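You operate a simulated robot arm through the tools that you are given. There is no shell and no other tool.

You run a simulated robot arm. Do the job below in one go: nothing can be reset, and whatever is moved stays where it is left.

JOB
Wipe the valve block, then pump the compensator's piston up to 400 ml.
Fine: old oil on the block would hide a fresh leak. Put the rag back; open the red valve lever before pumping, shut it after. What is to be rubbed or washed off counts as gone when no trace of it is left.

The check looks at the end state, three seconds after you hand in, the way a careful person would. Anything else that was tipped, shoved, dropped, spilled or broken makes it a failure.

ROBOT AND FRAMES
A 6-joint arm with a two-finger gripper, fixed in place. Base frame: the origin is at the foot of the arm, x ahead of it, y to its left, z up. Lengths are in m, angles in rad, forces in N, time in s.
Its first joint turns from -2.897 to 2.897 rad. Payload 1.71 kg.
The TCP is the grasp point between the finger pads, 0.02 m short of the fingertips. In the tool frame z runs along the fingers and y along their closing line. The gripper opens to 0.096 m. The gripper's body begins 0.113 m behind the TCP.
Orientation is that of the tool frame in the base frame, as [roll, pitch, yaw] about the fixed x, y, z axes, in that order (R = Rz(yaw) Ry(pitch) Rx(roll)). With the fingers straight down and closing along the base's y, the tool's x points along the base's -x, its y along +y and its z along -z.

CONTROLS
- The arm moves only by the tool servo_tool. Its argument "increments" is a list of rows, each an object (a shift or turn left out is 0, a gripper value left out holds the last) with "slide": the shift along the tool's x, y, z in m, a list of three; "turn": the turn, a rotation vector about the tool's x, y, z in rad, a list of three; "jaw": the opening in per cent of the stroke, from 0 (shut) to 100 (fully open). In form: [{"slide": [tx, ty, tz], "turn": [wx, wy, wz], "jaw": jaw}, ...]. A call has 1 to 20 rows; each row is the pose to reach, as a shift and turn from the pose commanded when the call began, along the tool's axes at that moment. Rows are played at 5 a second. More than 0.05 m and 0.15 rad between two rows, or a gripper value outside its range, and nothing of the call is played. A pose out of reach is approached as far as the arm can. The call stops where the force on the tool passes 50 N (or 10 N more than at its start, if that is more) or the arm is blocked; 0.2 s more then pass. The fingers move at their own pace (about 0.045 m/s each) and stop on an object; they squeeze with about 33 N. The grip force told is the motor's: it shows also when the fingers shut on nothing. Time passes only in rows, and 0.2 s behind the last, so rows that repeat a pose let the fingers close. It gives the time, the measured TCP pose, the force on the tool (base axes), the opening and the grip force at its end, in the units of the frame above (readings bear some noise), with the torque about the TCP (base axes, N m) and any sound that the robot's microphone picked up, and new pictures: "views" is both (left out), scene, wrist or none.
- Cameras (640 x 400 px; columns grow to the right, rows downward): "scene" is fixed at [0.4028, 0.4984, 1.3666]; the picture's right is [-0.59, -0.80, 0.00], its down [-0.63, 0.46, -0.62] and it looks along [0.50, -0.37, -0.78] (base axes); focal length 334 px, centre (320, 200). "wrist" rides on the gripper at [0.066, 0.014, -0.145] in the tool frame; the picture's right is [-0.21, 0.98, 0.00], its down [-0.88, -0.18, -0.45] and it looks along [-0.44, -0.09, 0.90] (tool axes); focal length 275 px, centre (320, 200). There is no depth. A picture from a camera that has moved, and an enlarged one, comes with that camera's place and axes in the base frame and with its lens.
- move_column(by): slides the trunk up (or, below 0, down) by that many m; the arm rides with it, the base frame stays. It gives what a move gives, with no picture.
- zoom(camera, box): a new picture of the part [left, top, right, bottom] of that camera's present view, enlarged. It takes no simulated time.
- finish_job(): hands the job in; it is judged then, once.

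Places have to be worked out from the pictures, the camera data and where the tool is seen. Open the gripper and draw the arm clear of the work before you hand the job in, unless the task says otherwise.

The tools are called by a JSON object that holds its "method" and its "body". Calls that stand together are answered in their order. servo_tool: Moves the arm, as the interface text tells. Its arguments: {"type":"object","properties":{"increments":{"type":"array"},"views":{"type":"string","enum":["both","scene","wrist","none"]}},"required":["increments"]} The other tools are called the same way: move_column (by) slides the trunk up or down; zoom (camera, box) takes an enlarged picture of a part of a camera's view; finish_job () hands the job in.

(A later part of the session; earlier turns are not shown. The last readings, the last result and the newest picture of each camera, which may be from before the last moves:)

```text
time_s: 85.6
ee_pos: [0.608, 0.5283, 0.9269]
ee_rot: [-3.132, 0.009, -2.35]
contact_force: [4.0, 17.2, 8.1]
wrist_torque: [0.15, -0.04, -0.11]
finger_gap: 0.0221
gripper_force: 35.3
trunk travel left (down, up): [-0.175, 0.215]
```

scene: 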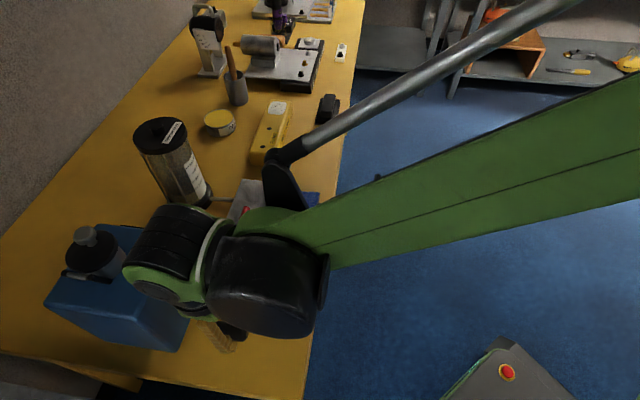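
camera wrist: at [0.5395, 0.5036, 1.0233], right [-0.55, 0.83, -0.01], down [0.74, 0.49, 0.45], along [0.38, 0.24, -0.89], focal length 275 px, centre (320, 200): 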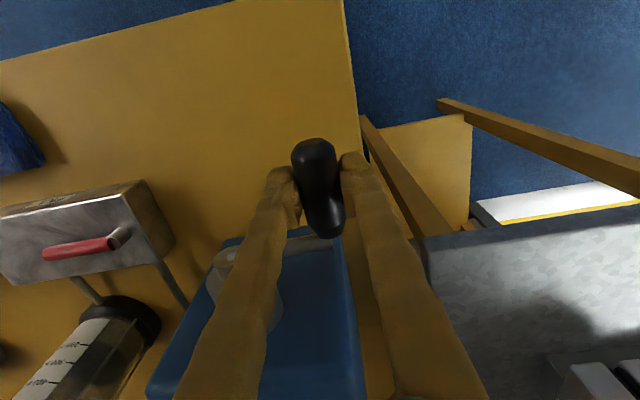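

Forces are modest. I continue to the top, shifting 0.8 mm along the handle axis.

{"method": "servo_tool", "body": {"increments": [{"slide": [-0.0005, -0.0083, -0.0088]}, {"slide": [-0.0008, -0.0185, -0.0158]}, {"slide": [-0.0008, -0.0297, -0.0209]}, {"slide": [-0.0008, -0.0415, -0.024]}, {"slide": [-0.0008, -0.0538, -0.0249]}, {"slide": [-0.0008, -0.0538, -0.0249]}], "views": "both"}}

{"method": "zoom", "body": {"camera": "wrist", "box": [90, 240, 230, 390]}}

```text
time_s: 87.0
ee_pos: [0.6469, 0.4896, 0.9516]
ee_rot: [-3.133, 0.007, -2.353]
contact_force: [-12.6, -12.0, -36.0]
wrist_torque: [-0.15, 0.14, -0.03]
finger_gap: 0.0223
gripper_force: 35.5
trunk travel left (down, up): [-0.175, 0.215]
camera wrist: at [0.5896, 0.4536, 1.0953], right [-0.55, 0.84, -0.01], down [0.74, 0.49, 0.45], along [0.38, 0.24, -0.89], focal length 275 px, centre (320, 200)
```

scene: 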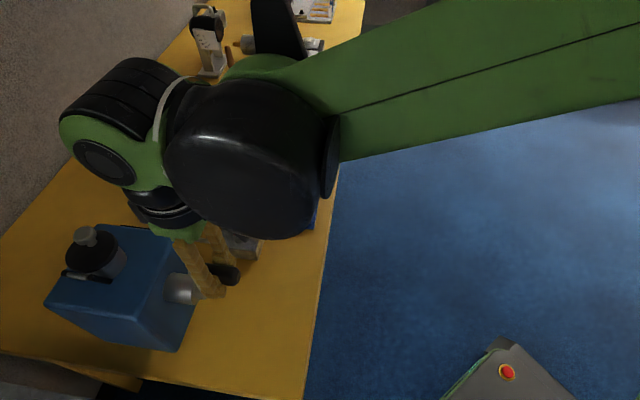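
wrist: 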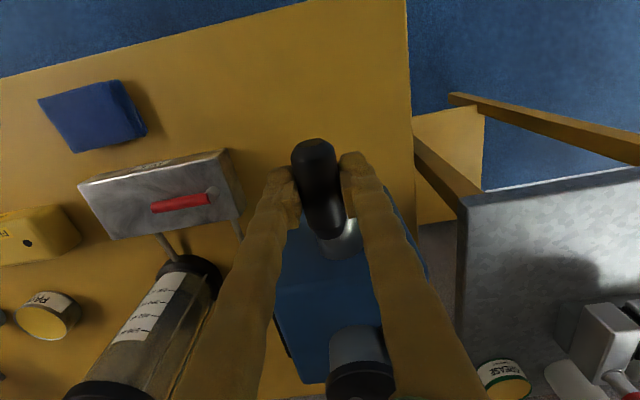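

```text
2.67 times, centred on (160, 315) of wrist
camera zoom: at [0.5896, 0.4536, 1.0953], right [-0.55, 0.84, -0.01], down [0.74, 0.49, 0.45], along [0.38, 0.24, -0.89], focal length 734 px, centre (747, -107)
```

zoom: 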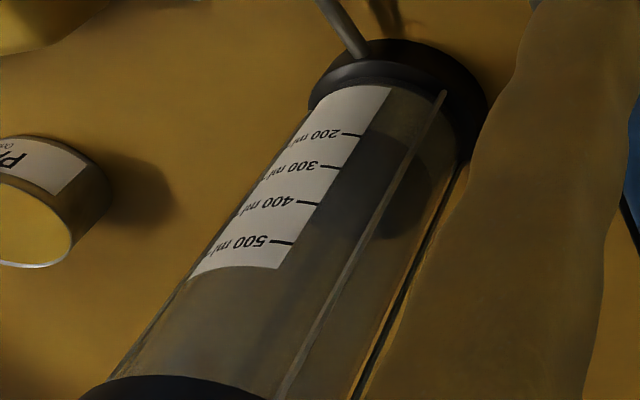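

The crank is at the top; the piston (dark disc) is visible in the wrist view. I zoom in to read it, and relax the 2 mm of over-height at the same time next move.

{"method": "zoom", "body": {"camera": "wrist", "box": [130, 250, 210, 320]}}

{"method": "servo_tool", "body": {"increments": [{"slide": [0.0003, 0, 0.0018]}, {"slide": [0.0003, 0, 0.0018]}], "views": "none"}}

```text
5.71 times, centred on (170, 285) of wrist
camera zoom: at [0.5896, 0.4536, 1.0953], right [-0.55, 0.84, -0.01], down [0.74, 0.49, 0.45], along [0.38, 0.24, -0.89], focal length 1573 px, centre (1177, -286)
```

zoom: 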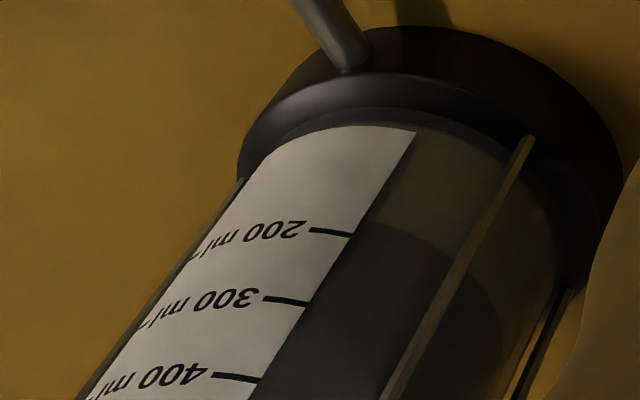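

```text
time_s: 87.6
ee_pos: [0.6469, 0.489, 0.9512]
ee_rot: [-3.133, 0.011, -2.352]
contact_force: [-6.3, -5.9, -10.4]
wrist_torque: [-0.56, 0.55, -0.09]
finger_gap: 0.0222
gripper_force: 35.0
trunk travel left (down, up): [-0.175, 0.215]
```

Reading at the label edge: the piston's lower edge is ~180 ml. From the force data I refine the circle (R≈0.0705) and begin the next turn: 0→90°.

{"method": "servo_tool", "body": {"increments": [{"slide": [0.0003, -0.0092, 0.0019]}, {"slide": [0.0005, -0.0211, 0.0052]}, {"slide": [0.0006, -0.0322, 0.0105]}, {"slide": [0.0006, -0.0421, 0.0176]}, {"slide": [0.0007, -0.0507, 0.0264]}, {"slide": [0.0007, -0.0577, 0.0365]}, {"slide": [0.0008, -0.0628, 0.0477]}, {"slide": [0.0008, -0.0658, 0.0596]}, {"slide": [0.0009, -0.0668, 0.0718]}, {"slide": [0.0009, -0.0668, 0.0718]}], "views": "none"}}

```text
time_s: 89.8
ee_pos: [0.6968, 0.4413, 0.8786]
ee_rot: [-3.132, 0.01, -2.351]
contact_force: [26.2, -18.2, -2.1]
wrist_torque: [-0.15, -0.07, -0.14]
finger_gap: 0.0218
gripper_force: 35.4
trunk travel left (down, up): [-0.175, 0.215]
```

At 90° the tool is pulled outward by ~31 N, so the radius is nearer 0.0725. I correct outward and continue to 180°.

{"method": "servo_tool", "body": {"increments": [{"slide": [0, -0.002, 0.004]}, {"slide": [-0.0002, -0.001, 0.0126]}, {"slide": [-0.0003, 0.0025, 0.0248]}, {"slide": [-0.0003, 0.0079, 0.0362]}, {"slide": [-0.0003, 0.0153, 0.0464]}, {"slide": [-0.0003, 0.0243, 0.0553]}, {"slide": [-0.0003, 0.0347, 0.0625]}, {"slide": [-0.0003, 0.0462, 0.0677]}, {"slide": [-0.0003, 0.0584, 0.0708]}, {"slide": [-0.0003, 0.071, 0.0718]}, {"slide": [-0.0003, 0.071, 0.0718]}], "views": "wrist"}}

{"method": "zoom", "body": {"camera": "wrist", "box": [240, 100, 420, 260]}}

```text
time_s: 92.2
ee_pos: [0.6443, 0.4946, 0.808]
ee_rot: [-3.13, 0.012, -2.352]
contact_force: [-2.7, -3.5, 25.3]
wrist_torque: [0.11, -0.07, -0.1]
finger_gap: 0.0217
gripper_force: 34.6
trunk travel left (down, up): [-0.175, 0.215]
camera wrist: at [0.5868, 0.4564, 0.9517], right [-0.55, 0.83, -0.01], down [0.74, 0.49, 0.46], along [0.38, 0.25, -0.89], focal length 275 px, centre (320, 200)
```

wrist: 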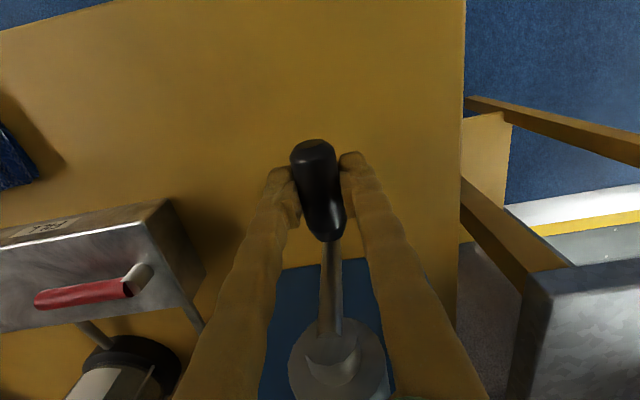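

```text
2.50 times, centred on (330, 180) of wrist
camera zoom: at [0.5868, 0.4564, 0.9517], right [-0.55, 0.83, -0.01], down [0.74, 0.49, 0.46], along [0.38, 0.25, -0.89], focal length 688 px, centre (295, 250)
```

zoom: 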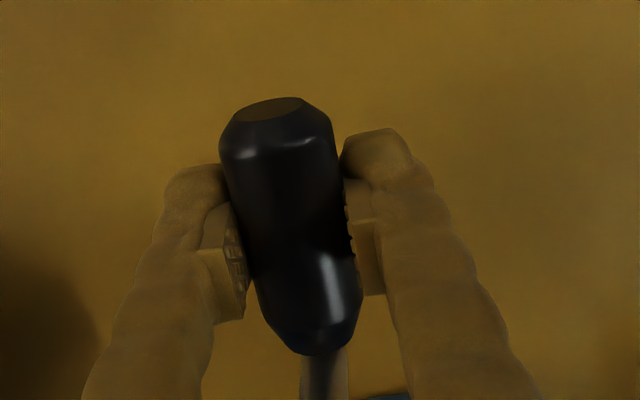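

At the bottom there is 25 N upward (about 2 mm too low); I correct the vertical radius to 0.0712 and continue 183→270°.

{"method": "servo_tool", "body": {"increments": [{"slide": [0, 0.008, -0.002]}, {"slide": [0, 0.02, -0.0053]}, {"slide": [-0.0001, 0.0314, -0.0106]}, {"slide": [-0.0002, 0.0416, -0.0179]}, {"slide": [-0.0003, 0.0504, -0.0267]}, {"slide": [-0.0004, 0.0575, -0.037]}, {"slide": [-0.0005, 0.0627, -0.0482]}, {"slide": [-0.0007, 0.0658, -0.0602]}, {"slide": [-0.0008, 0.0668, -0.0726]}, {"slide": [-0.0008, 0.0668, -0.0726]}], "views": "none"}}

```text
time_s: 94.4
ee_pos: [0.5969, 0.5409, 0.8806]
ee_rot: [-3.133, 0.01, -2.352]
contact_force: [-23.3, -8.3, -0.2]
wrist_torque: [-0.02, 0.02, -0.08]
finger_gap: 0.0213
gripper_force: 35.2
trunk travel left (down, up): [-0.175, 0.215]
```

Forces fine (22 N along the axis, which I relieve by 1.2 mm). I continue 270→360°.

{"method": "servo_tool", "body": {"increments": [{"slide": [0.0012, -0.0002, -0.0117]}, {"slide": [0.0011, -0.0036, -0.0235]}, {"slide": [0.001, -0.0091, -0.0346]}, {"slide": [0.0009, -0.0165, -0.0446]}, {"slide": [0.0008, -0.0256, -0.0533]}, {"slide": [0.0007, -0.0359, -0.0602]}, {"slide": [0.0006, -0.0474, -0.0652]}, {"slide": [0.0006, -0.0595, -0.0683]}, {"slide": [0.0005, -0.072, -0.0693]}, {"slide": [0.0005, -0.072, -0.0693]}], "views": "wrist"}}

{"method": "zoom", "body": {"camera": "wrist", "box": [130, 250, 210, 320]}}

```text
time_s: 96.6
ee_pos: [0.6487, 0.4899, 0.9483]
ee_rot: [-3.133, 0.008, -2.353]
contact_force: [5.0, 5.2, -14.5]
wrist_torque: [0.36, -0.39, -0.11]
finger_gap: 0.0217
gripper_force: 34.6
trunk travel left (down, up): [-0.175, 0.215]
camera wrist: at [0.5904, 0.4536, 1.0919], right [-0.55, 0.84, -0.01], down [0.74, 0.49, 0.45], along [0.38, 0.24, -0.89], focal length 275 px, centre (320, 200)
```

wrist: 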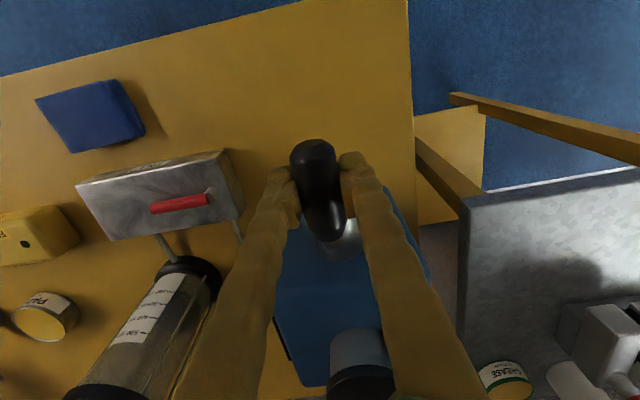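

```text
5.71 times, centred on (170, 285) of wrist
camera zoom: at [0.5904, 0.4536, 1.0919], right [-0.55, 0.84, -0.01], down [0.74, 0.49, 0.45], along [0.38, 0.24, -0.89], focal length 1573 px, centre (1177, -286)
```

zoom: 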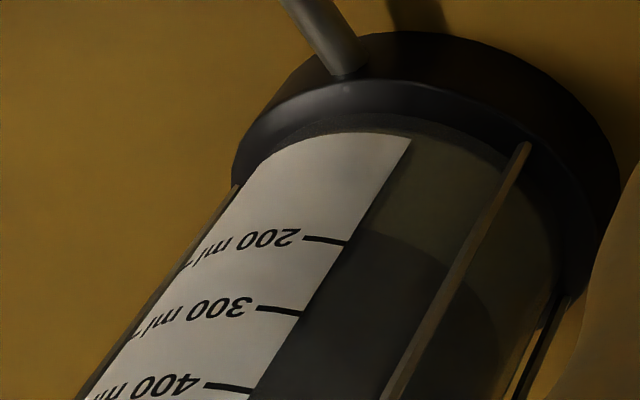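

The reading hardly changed over that full turn, so I need a finer measurement. I zoom in tighter on the piston edge now as a reference.

{"method": "zoom", "body": {"camera": "wrist", "box": [160, 262, 200, 292]}}

{"method": "zoom", "body": {"camera": "wrist", "box": [260, 300, 330, 400]}}

```text
13.33 times, centred on (180, 277) of wrist
camera zoom: at [0.5904, 0.4536, 1.0919], right [-0.55, 0.84, -0.01], down [0.74, 0.49, 0.45], along [0.38, 0.24, -0.89], focal length 3670 px, centre (2187, -827)
```

zoom: 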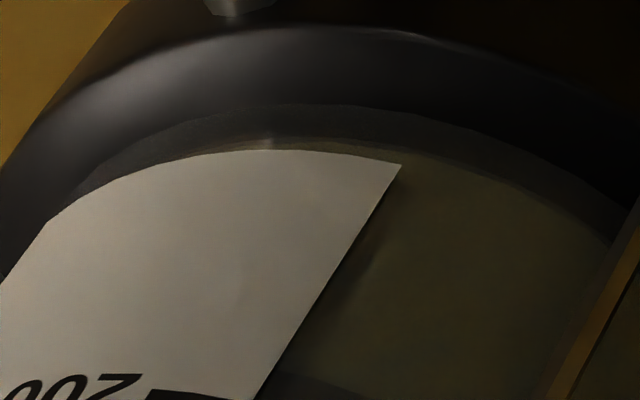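

```text
4.00 times, centred on (295, 350) of wrist
camera zoom: at [0.5904, 0.4536, 1.0919], right [-0.55, 0.84, -0.01], down [0.74, 0.49, 0.45], along [0.38, 0.24, -0.89], focal length 1101 px, centre (420, -400)
```

zoom: 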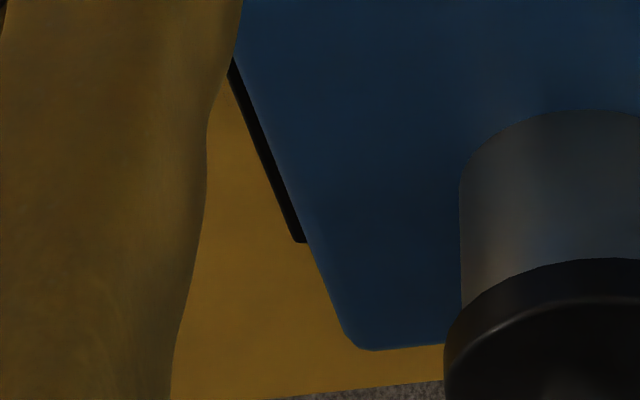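

To measure the pump's effect exactly, I release the handle here at the top and go to the same viewing pose as before (z=1.06), to compare with the earlier zoom.

{"method": "servo_tool", "body": {"increments": [{"slide": [0, 0, 0.001], "jaw": 30}, {"slide": [0, 0, 0.001], "jaw": 60}, {"slide": [0, 0, 0.001], "jaw": 60}, {"slide": [0, 0, -0.04], "jaw": 60}, {"slide": [0, 0, -0.08], "jaw": 60}, {"slide": [0, 0, -0.111], "jaw": 60}, {"slide": [0, 0, -0.111], "jaw": 60}, {"slide": [0, 0, -0.111], "jaw": 60}], "views": "both"}}

{"method": "zoom", "body": {"camera": "wrist", "box": [165, 205, 225, 265]}}

{"method": "zoom", "body": {"camera": "scene", "box": [150, 140, 230, 220]}}

```text
time_s: 98.4
ee_pos: [0.6455, 0.4897, 1.0598]
ee_rot: [-3.133, 0.01, -2.35]
contact_force: [0.5, -0.9, 0.6]
wrist_torque: [0.0, 0.01, -0.01]
finger_gap: 0.0575
gripper_force: 0.0
trunk travel left (down, up): [-0.175, 0.215]
camera wrist: at [0.5876, 0.4532, 1.2029], right [-0.55, 0.84, -0.01], down [0.74, 0.49, 0.45], along [0.38, 0.24, -0.89], focal length 275 px, centre (320, 200)
```

scene: 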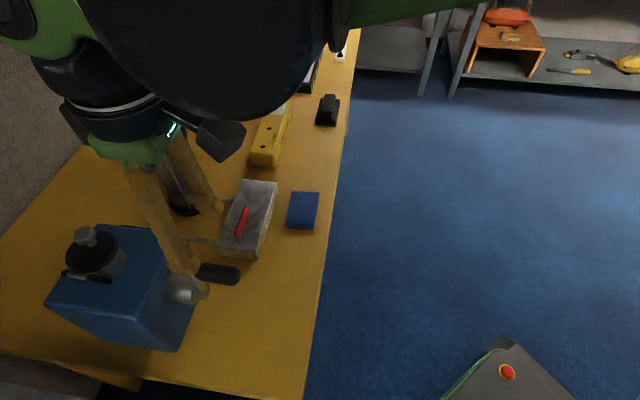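
wrist: 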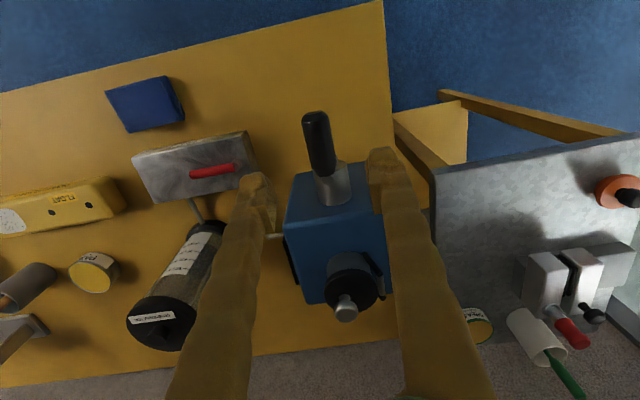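

```text
6.67 times, centred on (195, 235) of wrist
camera zoom: at [0.5876, 0.4532, 1.2029], right [-0.55, 0.84, -0.01], down [0.74, 0.49, 0.45], along [0.38, 0.24, -0.89], focal length 1835 px, centre (1153, -33)
```

zoom: 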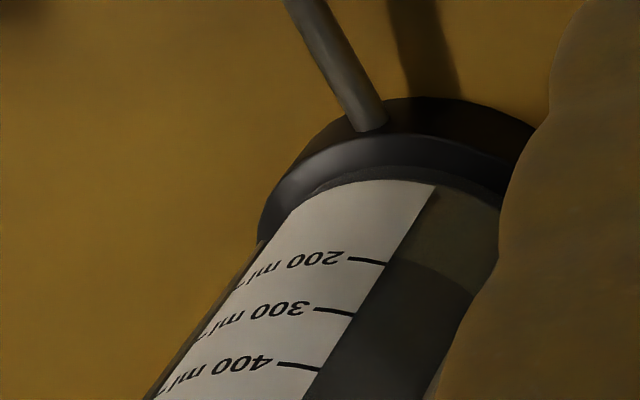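

```text
5.00 times, centred on (190, 180) of scene
camera zoom: at [0.4028, 0.4984, 1.3666], right [-0.59, -0.8, 0.0], down [-0.63, 0.46, -0.62], along [0.5, -0.37, -0.78], focal length 1668 px, centre (970, 300)
```

zoom: 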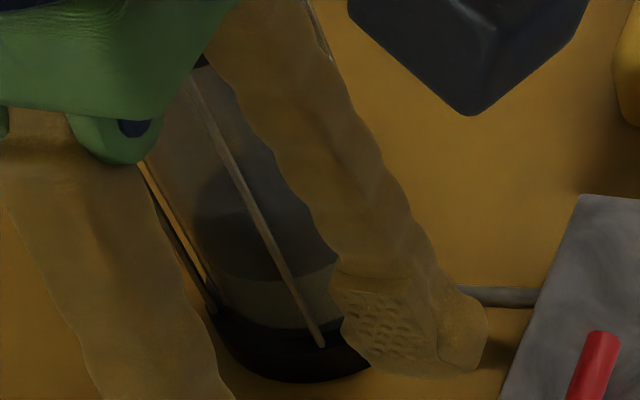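

Comparing with the earlier zooms, the piston has not moved measurably in 1.4 clockwise turns. So I will try the counter-clockwise direction: I go back down on the handle at the top and grip it.

{"method": "servo_tool", "body": {"increments": [{"slide": [0.0, 0.0, 0.035]}, {"slide": [0.0, 0.0, 0.07]}, {"slide": [0.0, 0.0, 0.1]}, {"slide": [0.0, 0.0, 0.113]}, {"slide": [0.0, 0.0, 0.113]}, {"slide": [0.0, 0.0, 0.113], "jaw": 30}, {"slide": [0.0, 0.0, 0.113], "jaw": 0}, {"slide": [0.0, 0.0, 0.113], "jaw": 0}, {"slide": [0.0, 0.0, 0.113], "jaw": 0}], "views": "wrist"}}

{"method": "zoom", "body": {"camera": "wrist", "box": [240, 100, 420, 260]}}

{"method": "zoom", "body": {"camera": "wrist", "box": [130, 250, 210, 320]}}

```text
time_s: 100.4
ee_pos: [0.6481, 0.4904, 0.9462]
ee_rot: [-3.132, 0.009, -2.352]
contact_force: [-0.2, -0.9, -1.5]
wrist_torque: [0.01, -0.06, -0.11]
finger_gap: 0.0218
gripper_force: 34.8
trunk travel left (down, up): [-0.175, 0.215]
camera wrist: at [0.5904, 0.4538, 1.0903], right [-0.55, 0.84, -0.01], down [0.74, 0.49, 0.45], along [0.38, 0.24, -0.89], focal length 275 px, centre (320, 200)
```

wrist: 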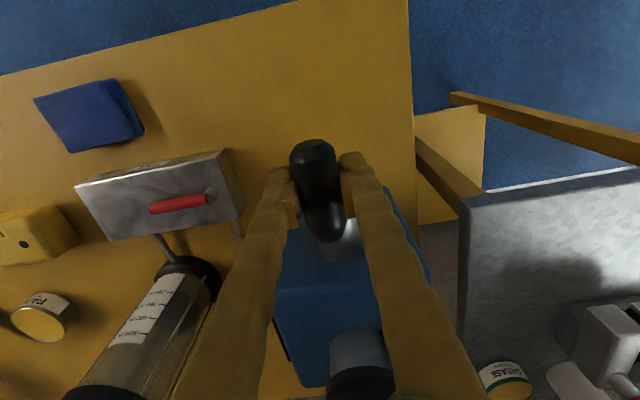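

```text
2.50 times, centred on (330, 180) of wrist
camera zoom: at [0.5904, 0.4538, 1.0903], right [-0.55, 0.84, -0.01], down [0.74, 0.49, 0.45], along [0.38, 0.24, -0.89], focal length 688 px, centre (295, 250)
```

zoom: 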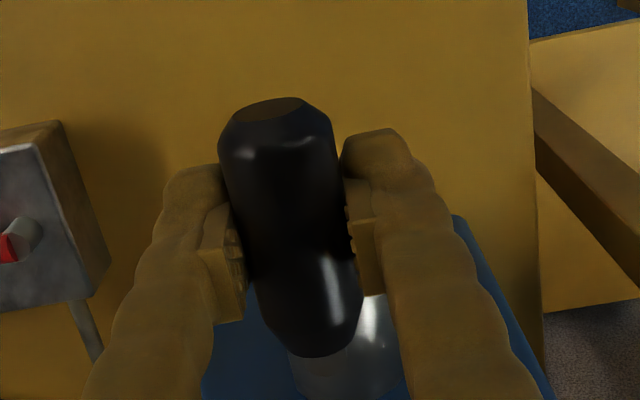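

```text
5.71 times, centred on (170, 285) of wrist
camera zoom: at [0.5904, 0.4538, 1.0903], right [-0.55, 0.84, -0.01], down [0.74, 0.49, 0.45], along [0.38, 0.24, -0.89], focal length 1573 px, centre (1177, -286)
```

zoom: 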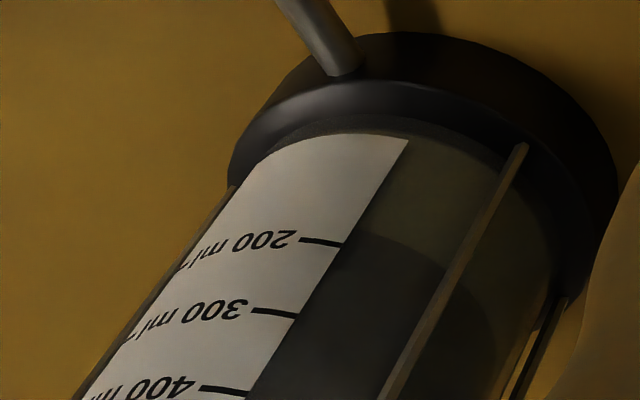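

Grip is good at the top. I turn counter-clockwise from 0 to −90° now.

{"method": "servo_tool", "body": {"increments": [{"slide": [0, 0.0131, 0.001]}, {"slide": [0, 0.0252, 0.0041]}, {"slide": [0.0001, 0.0367, 0.0091]}, {"slide": [0.0002, 0.0471, 0.0162]}, {"slide": [0.0003, 0.0561, 0.0249]}, {"slide": [0.0004, 0.0634, 0.035]}, {"slide": [0.0005, 0.0688, 0.0461]}, {"slide": [0.0006, 0.0721, 0.0581]}, {"slide": [0.0007, 0.0733, 0.0705]}, {"slide": [0.0007, 0.0733, 0.0705]}], "views": "wrist"}}

{"method": "zoom", "body": {"camera": "wrist", "box": [50, 270, 190, 390]}}

```text
time_s: 102.6
ee_pos: [0.5974, 0.5415, 0.8742]
ee_rot: [-3.131, 0.01, -2.353]
contact_force: [15.5, 9.4, -1.0]
wrist_torque: [-0.21, 0.2, -0.16]
finger_gap: 0.0215
gripper_force: 35.0
trunk travel left (down, up): [-0.175, 0.215]
camera wrist: at [0.5398, 0.5043, 1.0177], right [-0.55, 0.84, -0.01], down [0.74, 0.49, 0.45], along [0.38, 0.24, -0.89], focal length 275 px, centre (320, 200)
```

wrist: 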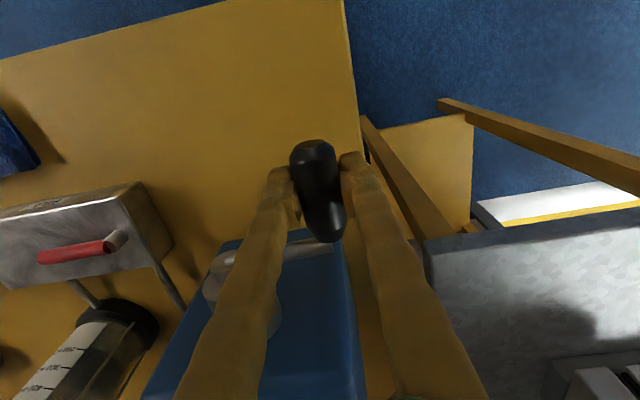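

```text
3.33 times, centred on (120, 330) of wrist
camera zoom: at [0.5398, 0.5043, 1.0177], right [-0.55, 0.84, -0.01], down [0.74, 0.49, 0.45], along [0.38, 0.24, -0.89], focal length 918 px, centre (987, -233)
```

zoom: 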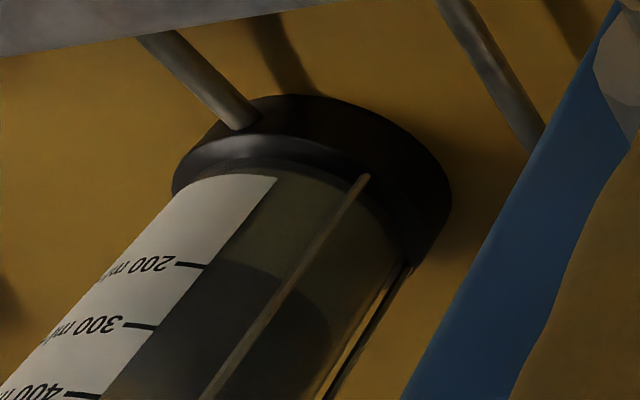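

Forces are low. I continue counter-clockwise from −90° to −180°.

{"method": "servo_tool", "body": {"increments": [{"slide": [-0.0009, -0.0004, 0.0116]}, {"slide": [-0.0008, -0.0035, 0.0236]}, {"slide": [-0.0007, -0.0086, 0.0349]}, {"slide": [-0.0006, -0.0157, 0.0452]}, {"slide": [-0.0005, -0.0245, 0.0539]}, {"slide": [-0.0004, -0.0348, 0.0612]}, {"slide": [-0.0004, -0.0461, 0.0665]}, {"slide": [-0.0003, -0.0582, 0.0699]}, {"slide": [-0.0003, -0.0707, 0.0711]}, {"slide": [-0.0003, -0.0707, 0.0711]}], "views": "wrist"}}

{"method": "zoom", "body": {"camera": "wrist", "box": [50, 280, 220, 400]}}

```text
time_s: 104.8
ee_pos: [0.6481, 0.4919, 0.8058]
ee_rot: [-3.134, 0.01, -2.352]
contact_force: [-8.3, -8.4, 9.7]
wrist_torque: [0.35, -0.3, -0.07]
finger_gap: 0.0217
gripper_force: 35.3
trunk travel left (down, up): [-0.175, 0.215]
camera wrist: at [0.5892, 0.4545, 0.9502], right [-0.55, 0.84, -0.01], down [0.74, 0.49, 0.45], along [0.38, 0.24, -0.89], focal length 275 px, centre (320, 200)
```

wrist: 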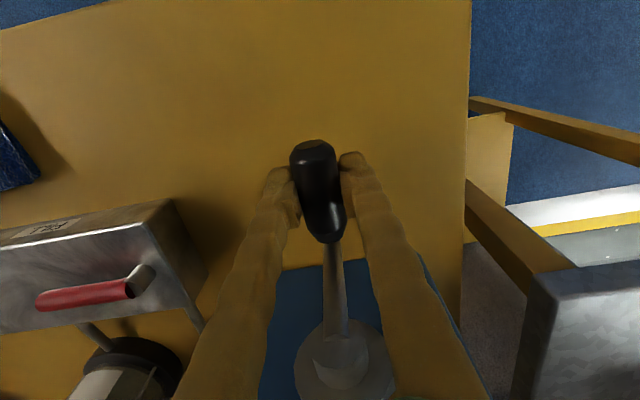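

```text
3.33 times, centred on (135, 340) of wrist
camera zoom: at [0.5892, 0.4545, 0.9502], right [-0.55, 0.84, -0.01], down [0.74, 0.49, 0.45], along [0.38, 0.24, -0.89], focal length 918 px, centre (937, -267)
```

zoom: 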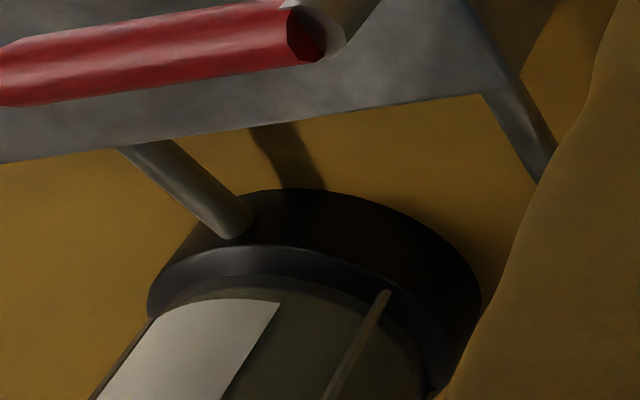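

I continue from the bottom up the block side (−180°→−270°).

{"method": "servo_tool", "body": {"increments": [{"slide": [0.0008, -0.013, -0.0003]}, {"slide": [0.0008, -0.0251, -0.0034]}, {"slide": [0.0007, -0.0366, -0.0084]}, {"slide": [0.0006, -0.047, -0.0153]}, {"slide": [0.0005, -0.056, -0.024]}, {"slide": [0.0004, -0.0633, -0.034]}, {"slide": [0.0003, -0.0687, -0.0451]}, {"slide": [0.0002, -0.072, -0.0569]}, {"slide": [0.0001, -0.0732, -0.0692]}, {"slide": [0.0001, -0.0732, -0.0692]}], "views": "none"}}

```text
time_s: 107.0
ee_pos: [0.6973, 0.4412, 0.8753]
ee_rot: [-3.133, 0.01, -2.35]
contact_force: [-25.2, 25.8, -0.6]
wrist_torque: [0.22, -0.16, -0.06]
finger_gap: 0.0218
gripper_force: 34.5
trunk travel left (down, up): [-0.175, 0.215]
```

I continue to the top to finish the counter-clockwise turn and read the scale at the same pose.

{"method": "servo_tool", "body": {"increments": [{"slide": [0, 0.0016, -0.0127]}, {"slide": [-0.0001, 0.0045, -0.0245]}, {"slide": [-0.0002, 0.0096, -0.0358]}, {"slide": [-0.0003, 0.0165, -0.046]}, {"slide": [-0.0004, 0.0251, -0.0547]}, {"slide": [-0.0005, 0.0351, -0.0618]}, {"slide": [-0.0006, 0.0461, -0.0671]}, {"slide": [-0.0007, 0.0579, -0.0705]}, {"slide": [-0.0007, 0.0701, -0.0717]}, {"slide": [-0.0007, 0.0701, -0.0717]}], "views": "wrist"}}

{"method": "zoom", "body": {"camera": "wrist", "box": [130, 250, 210, 320]}}

{"method": "zoom", "body": {"camera": "wrist", "box": [160, 262, 200, 292]}}

```text
time_s: 109.2
ee_pos: [0.6498, 0.4896, 0.9466]
ee_rot: [-3.133, 0.011, -2.351]
contact_force: [0.2, -1.3, -1.1]
wrist_torque: [-0.24, 0.23, -0.25]
finger_gap: 0.0215
gripper_force: 35.2
trunk travel left (down, up): [-0.175, 0.215]
camera wrist: at [0.5911, 0.4527, 1.0901], right [-0.55, 0.84, -0.01], down [0.74, 0.49, 0.46], along [0.38, 0.24, -0.89], focal length 275 px, centre (320, 200)
```

wrist: 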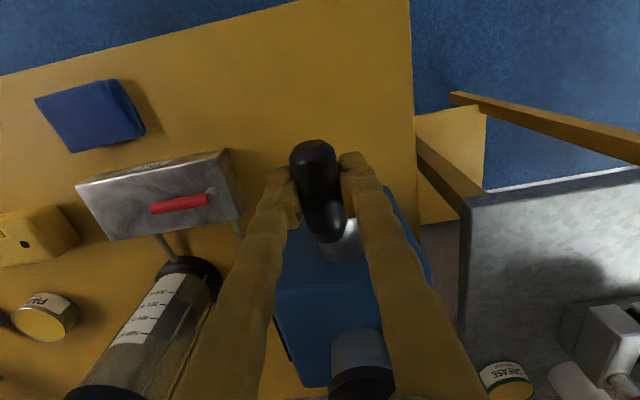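

```text
5.71 times, centred on (170, 285) of wrist
camera zoom: at [0.5911, 0.4527, 1.0901], right [-0.55, 0.84, -0.01], down [0.74, 0.49, 0.46], along [0.38, 0.24, -0.89], focal length 1573 px, centre (1177, -286)
```

zoom: 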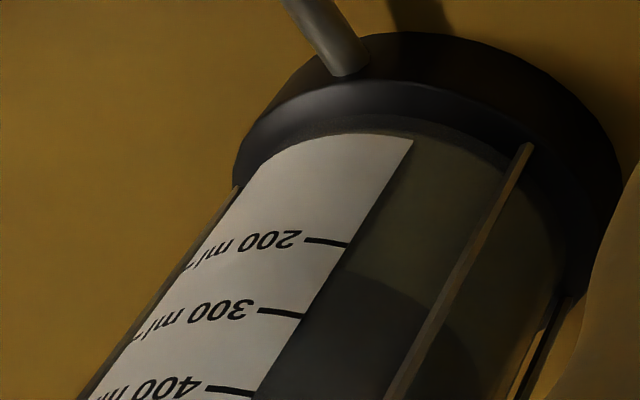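

```text
13.33 times, centred on (180, 277) of wrist
camera zoom: at [0.5911, 0.4527, 1.0901], right [-0.55, 0.84, -0.01], down [0.74, 0.49, 0.46], along [0.38, 0.24, -0.89], focal length 3670 px, centre (2187, -827)
```

zoom: 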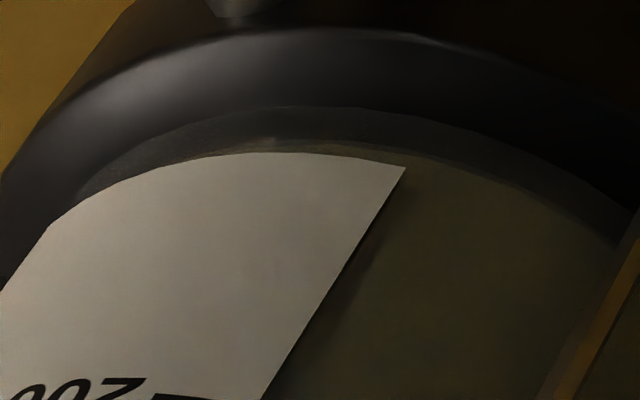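

The piston rose clearly this time: from ~183 to ~233 ml apparent, so counter-clockwise is the pumping direction at roughly 50 ml per turn. I continue counter-clockwise with the refined circle (R≈0.07), first half turn.

{"method": "servo_tool", "body": {"increments": [{"slide": [0, 0.0162, 0.0008]}, {"slide": [0, 0.0279, 0.0038]}, {"slide": [0, 0.0391, 0.0089]}, {"slide": [0.0001, 0.0491, 0.0158]}, {"slide": [0.0001, 0.0578, 0.0243]}, {"slide": [0.0002, 0.0649, 0.0343]}, {"slide": [0.0002, 0.0701, 0.0453]}, {"slide": [0.0002, 0.0733, 0.057]}, {"slide": [0.0003, 0.0745, 0.0692]}, {"slide": [0.0004, 0.0735, 0.0814]}, {"slide": [0.0005, 0.0706, 0.0931]}, {"slide": [0.0006, 0.0656, 0.1043]}, {"slide": [0.0007, 0.0587, 0.1143]}, {"slide": [0.0008, 0.0502, 0.123]}, {"slide": [0.0009, 0.0403, 0.1301]}, {"slide": [0.001, 0.0293, 0.1354]}, {"slide": [0.001, 0.0176, 0.1386]}, {"slide": [0.001, 0.0055, 0.1398]}, {"slide": [0.001, 0.0055, 0.1398]}], "views": "none"}}

```text
time_s: 113.2
ee_pos: [0.6455, 0.4931, 0.8063]
ee_rot: [-3.133, 0.011, -2.352]
contact_force: [14.0, 13.2, 17.8]
wrist_torque: [0.22, -0.21, -0.12]
finger_gap: 0.0217
gripper_force: 34.9
trunk travel left (down, up): [-0.175, 0.215]
```

A half turn went smoothly (z force 18 N). I do the second half, up the block side to the top, and read the scale.

{"method": "servo_tool", "body": {"increments": [{"slide": [-0.0006, -0.0135, -0.0012]}, {"slide": [-0.0008, -0.0251, -0.0042]}, {"slide": [-0.0008, -0.0361, -0.0093]}, {"slide": [-0.0008, -0.0461, -0.0161]}, {"slide": [-0.0008, -0.0547, -0.0246]}, {"slide": [-0.0007, -0.0617, -0.0345]}, {"slide": [-0.0007, -0.0668, -0.0455]}, {"slide": [-0.0006, -0.0701, -0.0571]}, {"slide": [-0.0006, -0.0712, -0.0693]}, {"slide": [-0.0006, -0.0703, -0.0815]}, {"slide": [-0.0006, -0.0673, -0.0933]}, {"slide": [-0.0007, -0.0624, -0.1044]}, {"slide": [-0.0008, -0.0556, -0.1145]}, {"slide": [-0.0008, -0.0472, -0.1231]}, {"slide": [-0.0009, -0.0373, -0.1302]}, {"slide": [-0.0009, -0.0265, -0.1355]}, {"slide": [-0.001, -0.0149, -0.1388]}, {"slide": [-0.001, -0.0029, -0.14]}, {"slide": [-0.001, -0.0029, -0.14]}], "views": "wrist"}}

{"method": "zoom", "body": {"camera": "wrist", "box": [130, 250, 210, 320]}}

```text
time_s: 117.2
ee_pos: [0.6455, 0.4915, 0.9463]
ee_rot: [-3.133, 0.013, -2.352]
contact_force: [8.8, 10.9, 9.9]
wrist_torque: [0.1, -0.08, -0.11]
finger_gap: 0.0218
gripper_force: 35.0
trunk travel left (down, up): [-0.175, 0.215]
camera wrist: at [0.5884, 0.4556, 1.0898], right [-0.55, 0.84, -0.01], down [0.74, 0.49, 0.46], along [0.38, 0.25, -0.89], focal length 275 px, centre (320, 200)
```

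wrist: 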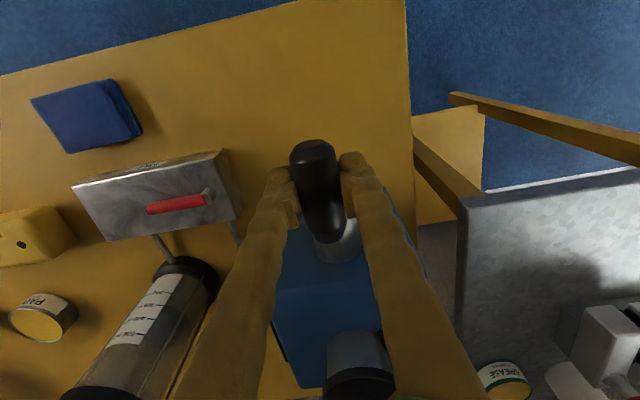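

```text
5.71 times, centred on (170, 285) of wrist
camera zoom: at [0.5884, 0.4556, 1.0898], right [-0.55, 0.84, -0.01], down [0.74, 0.49, 0.46], along [0.38, 0.25, -0.89], focal length 1573 px, centre (1177, -286)
```

zoom: 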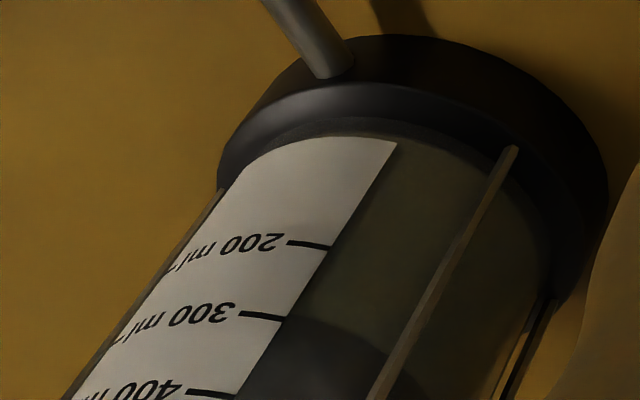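

The piston's lower edge is now at about 300 ml (apparent). I continue with the next counter-clockwise turn: first half.

{"method": "servo_tool", "body": {"increments": [{"slide": [-0.0006, 0.0118, 0.001]}, {"slide": [-0.0006, 0.0235, 0.004]}, {"slide": [-0.0006, 0.0347, 0.009]}, {"slide": [-0.0006, 0.0447, 0.0159]}, {"slide": [-0.0005, 0.0534, 0.0243]}, {"slide": [-0.0005, 0.0605, 0.0342]}, {"slide": [-0.0005, 0.0657, 0.0451]}, {"slide": [-0.0004, 0.0689, 0.0567]}, {"slide": [-0.0003, 0.0701, 0.0688]}, {"slide": [-0.0002, 0.0691, 0.0809]}, {"slide": [-0.0001, 0.0662, 0.0927]}, {"slide": [0, 0.0612, 0.1037]}, {"slide": [0.0, 0.0543, 0.1137]}, {"slide": [0.0001, 0.0458, 0.1223]}, {"slide": [0.0001, 0.0359, 0.1294]}, {"slide": [0.0001, 0.0249, 0.1346]}, {"slide": [0.0001, 0.0132, 0.1378]}, {"slide": [0.0001, 0.0011, 0.139]}, {"slide": [0.0001, 0.0011, 0.139]}], "views": "none"}}

```text
time_s: 121.2
ee_pos: [0.6486, 0.4909, 0.8068]
ee_rot: [-3.135, 0.008, -2.352]
contact_force: [-11.9, -12.6, -15.1]
wrist_torque: [0.02, 0.0, -0.15]
finger_gap: 0.0216
gripper_force: 34.9
trunk travel left (down, up): [-0.175, 0.215]
```

Good, forces about 15–17 N. I do the second half of this turn to the top.

{"method": "servo_tool", "body": {"increments": [{"slide": [0.0008, -0.0097, -0.001]}, {"slide": [0.0008, -0.0213, -0.004]}, {"slide": [0.0007, -0.0323, -0.0091]}, {"slide": [0.0006, -0.0423, -0.0159]}, {"slide": [0.0005, -0.0509, -0.0244]}, {"slide": [0.0004, -0.0579, -0.0343]}, {"slide": [0.0003, -0.063, -0.0453]}, {"slide": [0.0002, -0.0663, -0.0571]}, {"slide": [0.0001, -0.0674, -0.0692]}, {"slide": [0.0, -0.0665, -0.0813]}, {"slide": [-0.0001, -0.0635, -0.0931]}, {"slide": [-0.0002, -0.0586, -0.1041]}, {"slide": [-0.0003, -0.0518, -0.1142]}, {"slide": [-0.0003, -0.0434, -0.1229]}, {"slide": [-0.0004, -0.0335, -0.1299]}, {"slide": [-0.0004, -0.0227, -0.1352]}, {"slide": [-0.0005, -0.0111, -0.1384]}, {"slide": [-0.0005, 0.0009, -0.1396]}, {"slide": [-0.0005, 0.0009, -0.1396]}], "views": "wrist"}}

{"method": "zoom", "body": {"camera": "wrist", "box": [110, 255, 210, 345]}}

```text
time_s: 123.4
ee_pos: [0.6837, 0.4394, 0.8987]
ee_rot: [-3.117, 0.023, -2.356]
contact_force: [29.0, -32.5, 20.7]
wrist_torque: [0.95, -0.49, -0.4]
finger_gap: 0.0223
gripper_force: 34.8
trunk travel left (down, up): [-0.175, 0.215]
stopped in row 10: the force on the tool passed its limit at 50 N (the readings are from after the stop); the commanded pose is now the measured one
camera wrist: at [0.6226, 0.4023, 1.0406], right [-0.55, 0.84, -0.02], down [0.73, 0.49, 0.47], along [0.4, 0.24, -0.88], focal length 275 px, centre (320, 200)
```

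wrist: 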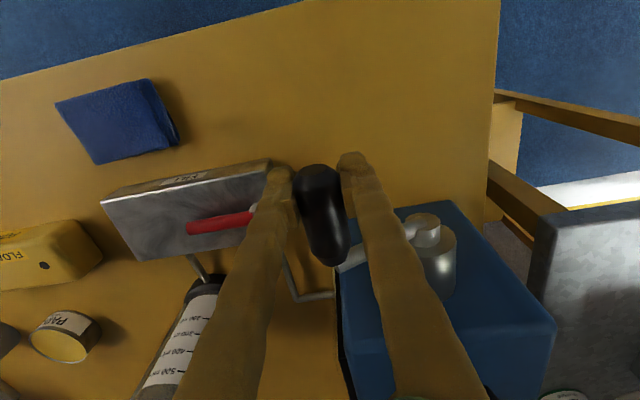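

```text
4.44 times, centred on (160, 300) of wrist
camera zoom: at [0.6226, 0.4023, 1.0406], right [-0.55, 0.84, -0.02], down [0.73, 0.49, 0.47], along [0.4, 0.24, -0.88], focal length 1224 px, centre (1031, -244)
```

zoom: 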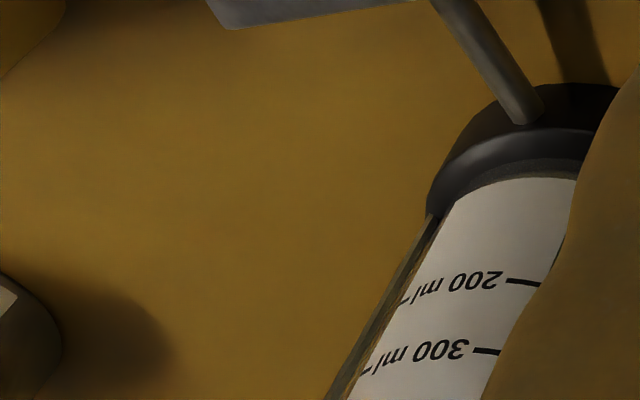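

The call stopped at 50 N just past −270°: I was cutting inside the circle by ~3 mm. I move outward by 3 mm and restore the slight tool tilt that was baked in.

{"method": "servo_tool", "body": {"increments": [{"slide": [0, -0.0015, -0.0005], "turn": [-0.008, 0.006, 0]}, {"slide": [0, -0.003, -0.001], "turn": [-0.016, 0.013, 0]}, {"slide": [0, -0.003, -0.001], "turn": [-0.016, 0.013, 0]}], "views": "none"}}

```text
time_s: 124.2
ee_pos: [0.6826, 0.44, 0.8969]
ee_rot: [-3.139, 0.009, -2.351]
contact_force: [-4.6, -34.5, 10.1]
wrist_torque: [0.27, 0.02, -0.19]
finger_gap: 0.0218
gripper_force: 35.0
trunk travel left (down, up): [-0.175, 0.215]
```

Better; I relax a bit more outward and 2 mm back along the handle axis.

{"method": "servo_tool", "body": {"increments": [{"slide": [0.001, -0.0008, -0.0002]}, {"slide": [0.002, -0.0016, -0.0004]}, {"slide": [0.002, -0.0016, -0.0004]}], "views": "none"}}

```text
time_s: 125.0
ee_pos: [0.6849, 0.4388, 0.8959]
ee_rot: [-3.134, 0.009, -2.353]
contact_force: [-7.7, -11.0, -0.5]
wrist_torque: [0.37, -0.38, -0.13]
finger_gap: 0.0213
gripper_force: 35.1
trunk travel left (down, up): [-0.175, 0.215]
```

Forces are near zero now. I complete the turn to the top in smaller steps.

{"method": "servo_tool", "body": {"increments": [{"slide": [0.0008, 0.0036, -0.0098]}, {"slide": [0.0008, 0.0096, -0.0204]}, {"slide": [0.0008, 0.0173, -0.0297]}, {"slide": [0.0007, 0.0264, -0.0376]}, {"slide": [0.0006, 0.0369, -0.0438]}, {"slide": [0.0006, 0.0482, -0.048]}, {"slide": [0.0005, 0.0601, -0.0502]}, {"slide": [0.0005, 0.0662, -0.0505]}, {"slide": [0.0005, 0.0662, -0.0505]}], "views": "wrist"}}

{"method": "zoom", "body": {"camera": "wrist", "box": [110, 255, 210, 345]}}

```text
time_s: 127.0
ee_pos: [0.6365, 0.487, 0.946]
ee_rot: [-3.136, 0.008, -2.352]
contact_force: [-2.9, -3.5, -23.1]
wrist_torque: [-0.3, 0.33, -0.13]
finger_gap: 0.0215
gripper_force: 34.9
trunk travel left (down, up): [-0.175, 0.215]
camera wrist: at [0.5798, 0.4502, 1.0898], right [-0.55, 0.84, 0.0], down [0.74, 0.49, 0.45], along [0.38, 0.25, -0.89], focal length 275 px, centre (320, 200)
```

wrist: 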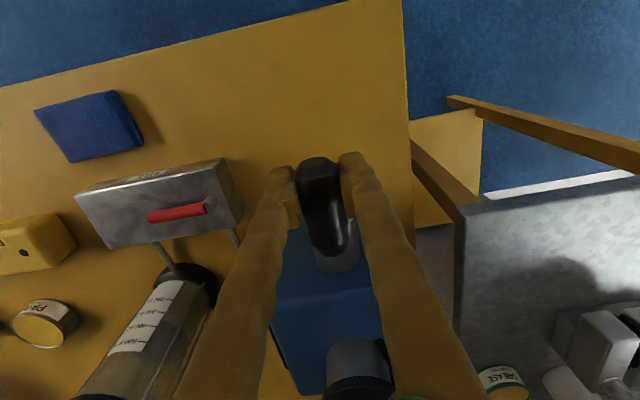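

```text
4.44 times, centred on (160, 300) of wrist
camera zoom: at [0.5798, 0.4502, 1.0898], right [-0.55, 0.84, 0.0], down [0.74, 0.49, 0.45], along [0.38, 0.25, -0.89], focal length 1224 px, centre (1031, -244)
```

zoom: 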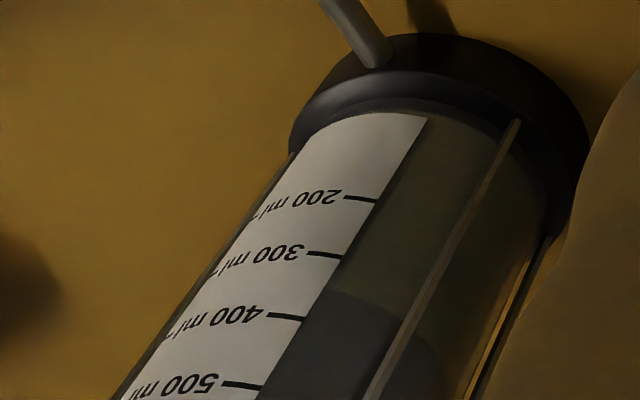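

The piston's lower edge now reads about 350 ml (apparent). The grip has drifted ~1 cm toward the handle's tip, so I release, rise, and use the pause to measure parallax from a different height.

{"method": "servo_tool", "body": {"increments": [{"slide": [0, 0, 0.0015], "jaw": 30}, {"slide": [0, 0, 0.0015], "jaw": 60}, {"slide": [0, 0, 0.0015], "jaw": 60}, {"slide": [0, 0, -0.04], "jaw": 60}, {"slide": [-0.004, 0, -0.08], "jaw": 60}, {"slide": [-0.009, 0, -0.112], "jaw": 60}, {"slide": [-0.009, 0, -0.112], "jaw": 60}, {"slide": [-0.009, 0, -0.112], "jaw": 60}], "views": "both"}}

{"method": "zoom", "body": {"camera": "wrist", "box": [150, 205, 220, 275]}}

{"method": "zoom", "body": {"camera": "scene", "box": [150, 130, 230, 220]}}

```text
time_s: 128.8
ee_pos: [0.6424, 0.4916, 1.0573]
ee_rot: [-3.135, 0.01, -2.356]
contact_force: [-1.0, 0.5, -0.2]
wrist_torque: [-0.01, -0.02, -0.01]
finger_gap: 0.0575
gripper_force: 0.1
trunk travel left (down, up): [-0.175, 0.215]
camera wrist: at [0.5853, 0.4547, 1.2015], right [-0.55, 0.84, 0.0], down [0.74, 0.49, 0.45], along [0.38, 0.25, -0.89], focal length 275 px, centre (320, 200)
```

scene: 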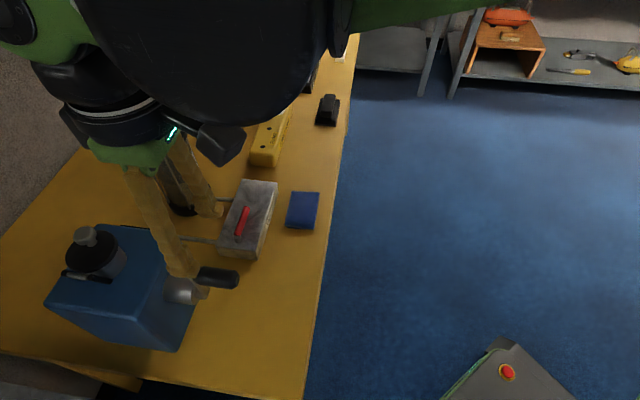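
wrist: 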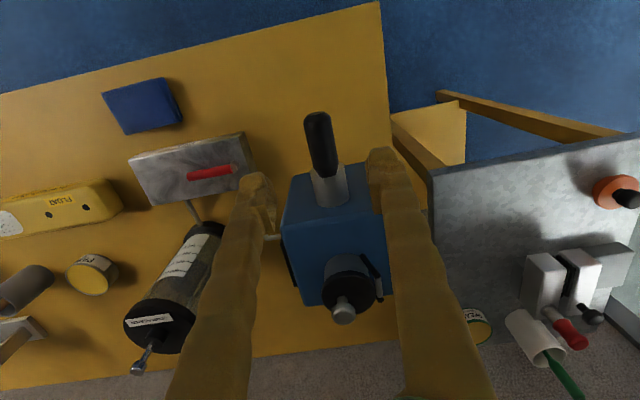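

```text
5.71 times, centred on (185, 240) of wrist
camera zoom: at [0.5853, 0.4547, 1.2015], right [-0.55, 0.84, 0.0], down [0.74, 0.49, 0.45], along [0.38, 0.25, -0.89], focal length 1573 px, centre (1091, -29)
```

zoom: 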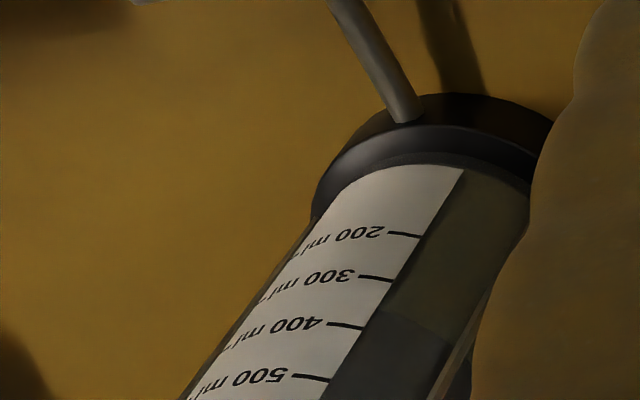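

```text
4.44 times, centred on (190, 175) of scene
camera zoom: at [0.4028, 0.4984, 1.3666], right [-0.59, -0.8, 0.0], down [-0.63, 0.46, -0.62], along [0.5, -0.37, -0.78], focal length 1483 px, centre (898, 311)
```

zoom: 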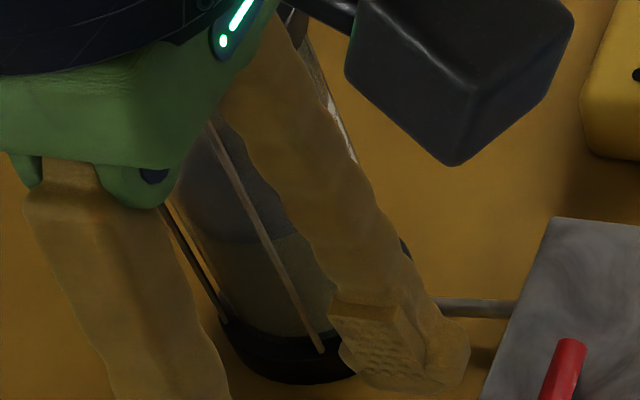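

A piston rod has emerged from the compensator's cap as it fills. The reading from this steeper view is ~352, similar to before, so parallax is small. I take one more, much steeper view to quantify it.

{"method": "servo_tool", "body": {"increments": [{"slide": [-0.01, -0.03, -0.02]}, {"slide": [-0.02, -0.07, -0.04]}, {"slide": [-0.035, -0.11, -0.043]}, {"slide": [-0.05, -0.145, -0.043]}, {"slide": [-0.06, -0.1624, -0.043]}, {"slide": [-0.06, -0.1624, -0.043]}], "views": "wrist"}}

{"method": "zoom", "body": {"camera": "wrist", "box": [230, 150, 330, 250]}}

{"method": "zoom", "body": {"camera": "scene", "box": [150, 130, 230, 220]}}

```text
time_s: 130.2
ee_pos: [0.7983, 0.4181, 1.1023]
ee_rot: [-3.137, 0.008, -2.353]
contact_force: [0.4, 0.2, -0.1]
wrist_torque: [-0.02, -0.01, 0.02]
finger_gap: 0.0577
gripper_force: 0.1
trunk travel left (down, up): [-0.175, 0.215]
camera wrist: at [0.741, 0.3819, 1.2464], right [-0.55, 0.84, 0.0], down [0.74, 0.49, 0.45], along [0.38, 0.25, -0.89], focal length 275 px, centre (320, 200)
```

wrist: 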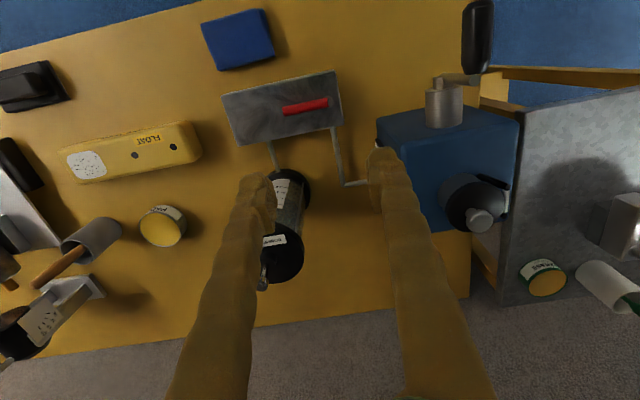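

```text
4.00 times, centred on (280, 200) of wrist
camera zoom: at [0.741, 0.3819, 1.2464], right [-0.55, 0.84, 0.0], down [0.74, 0.49, 0.45], along [0.38, 0.25, -0.89], focal length 1101 px, centre (480, 200)
```

zoom: 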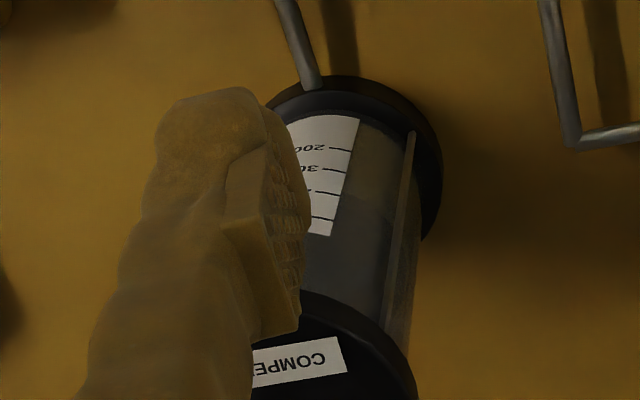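

```text
4.44 times, centred on (190, 175) of scene
camera zoom: at [0.4028, 0.4984, 1.3666], right [-0.59, -0.8, 0.0], down [-0.63, 0.46, -0.62], along [0.5, -0.37, -0.78], focal length 1483 px, centre (898, 311)
```

zoom: 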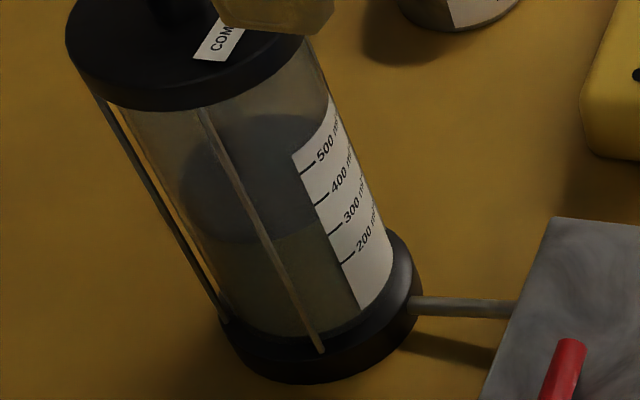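

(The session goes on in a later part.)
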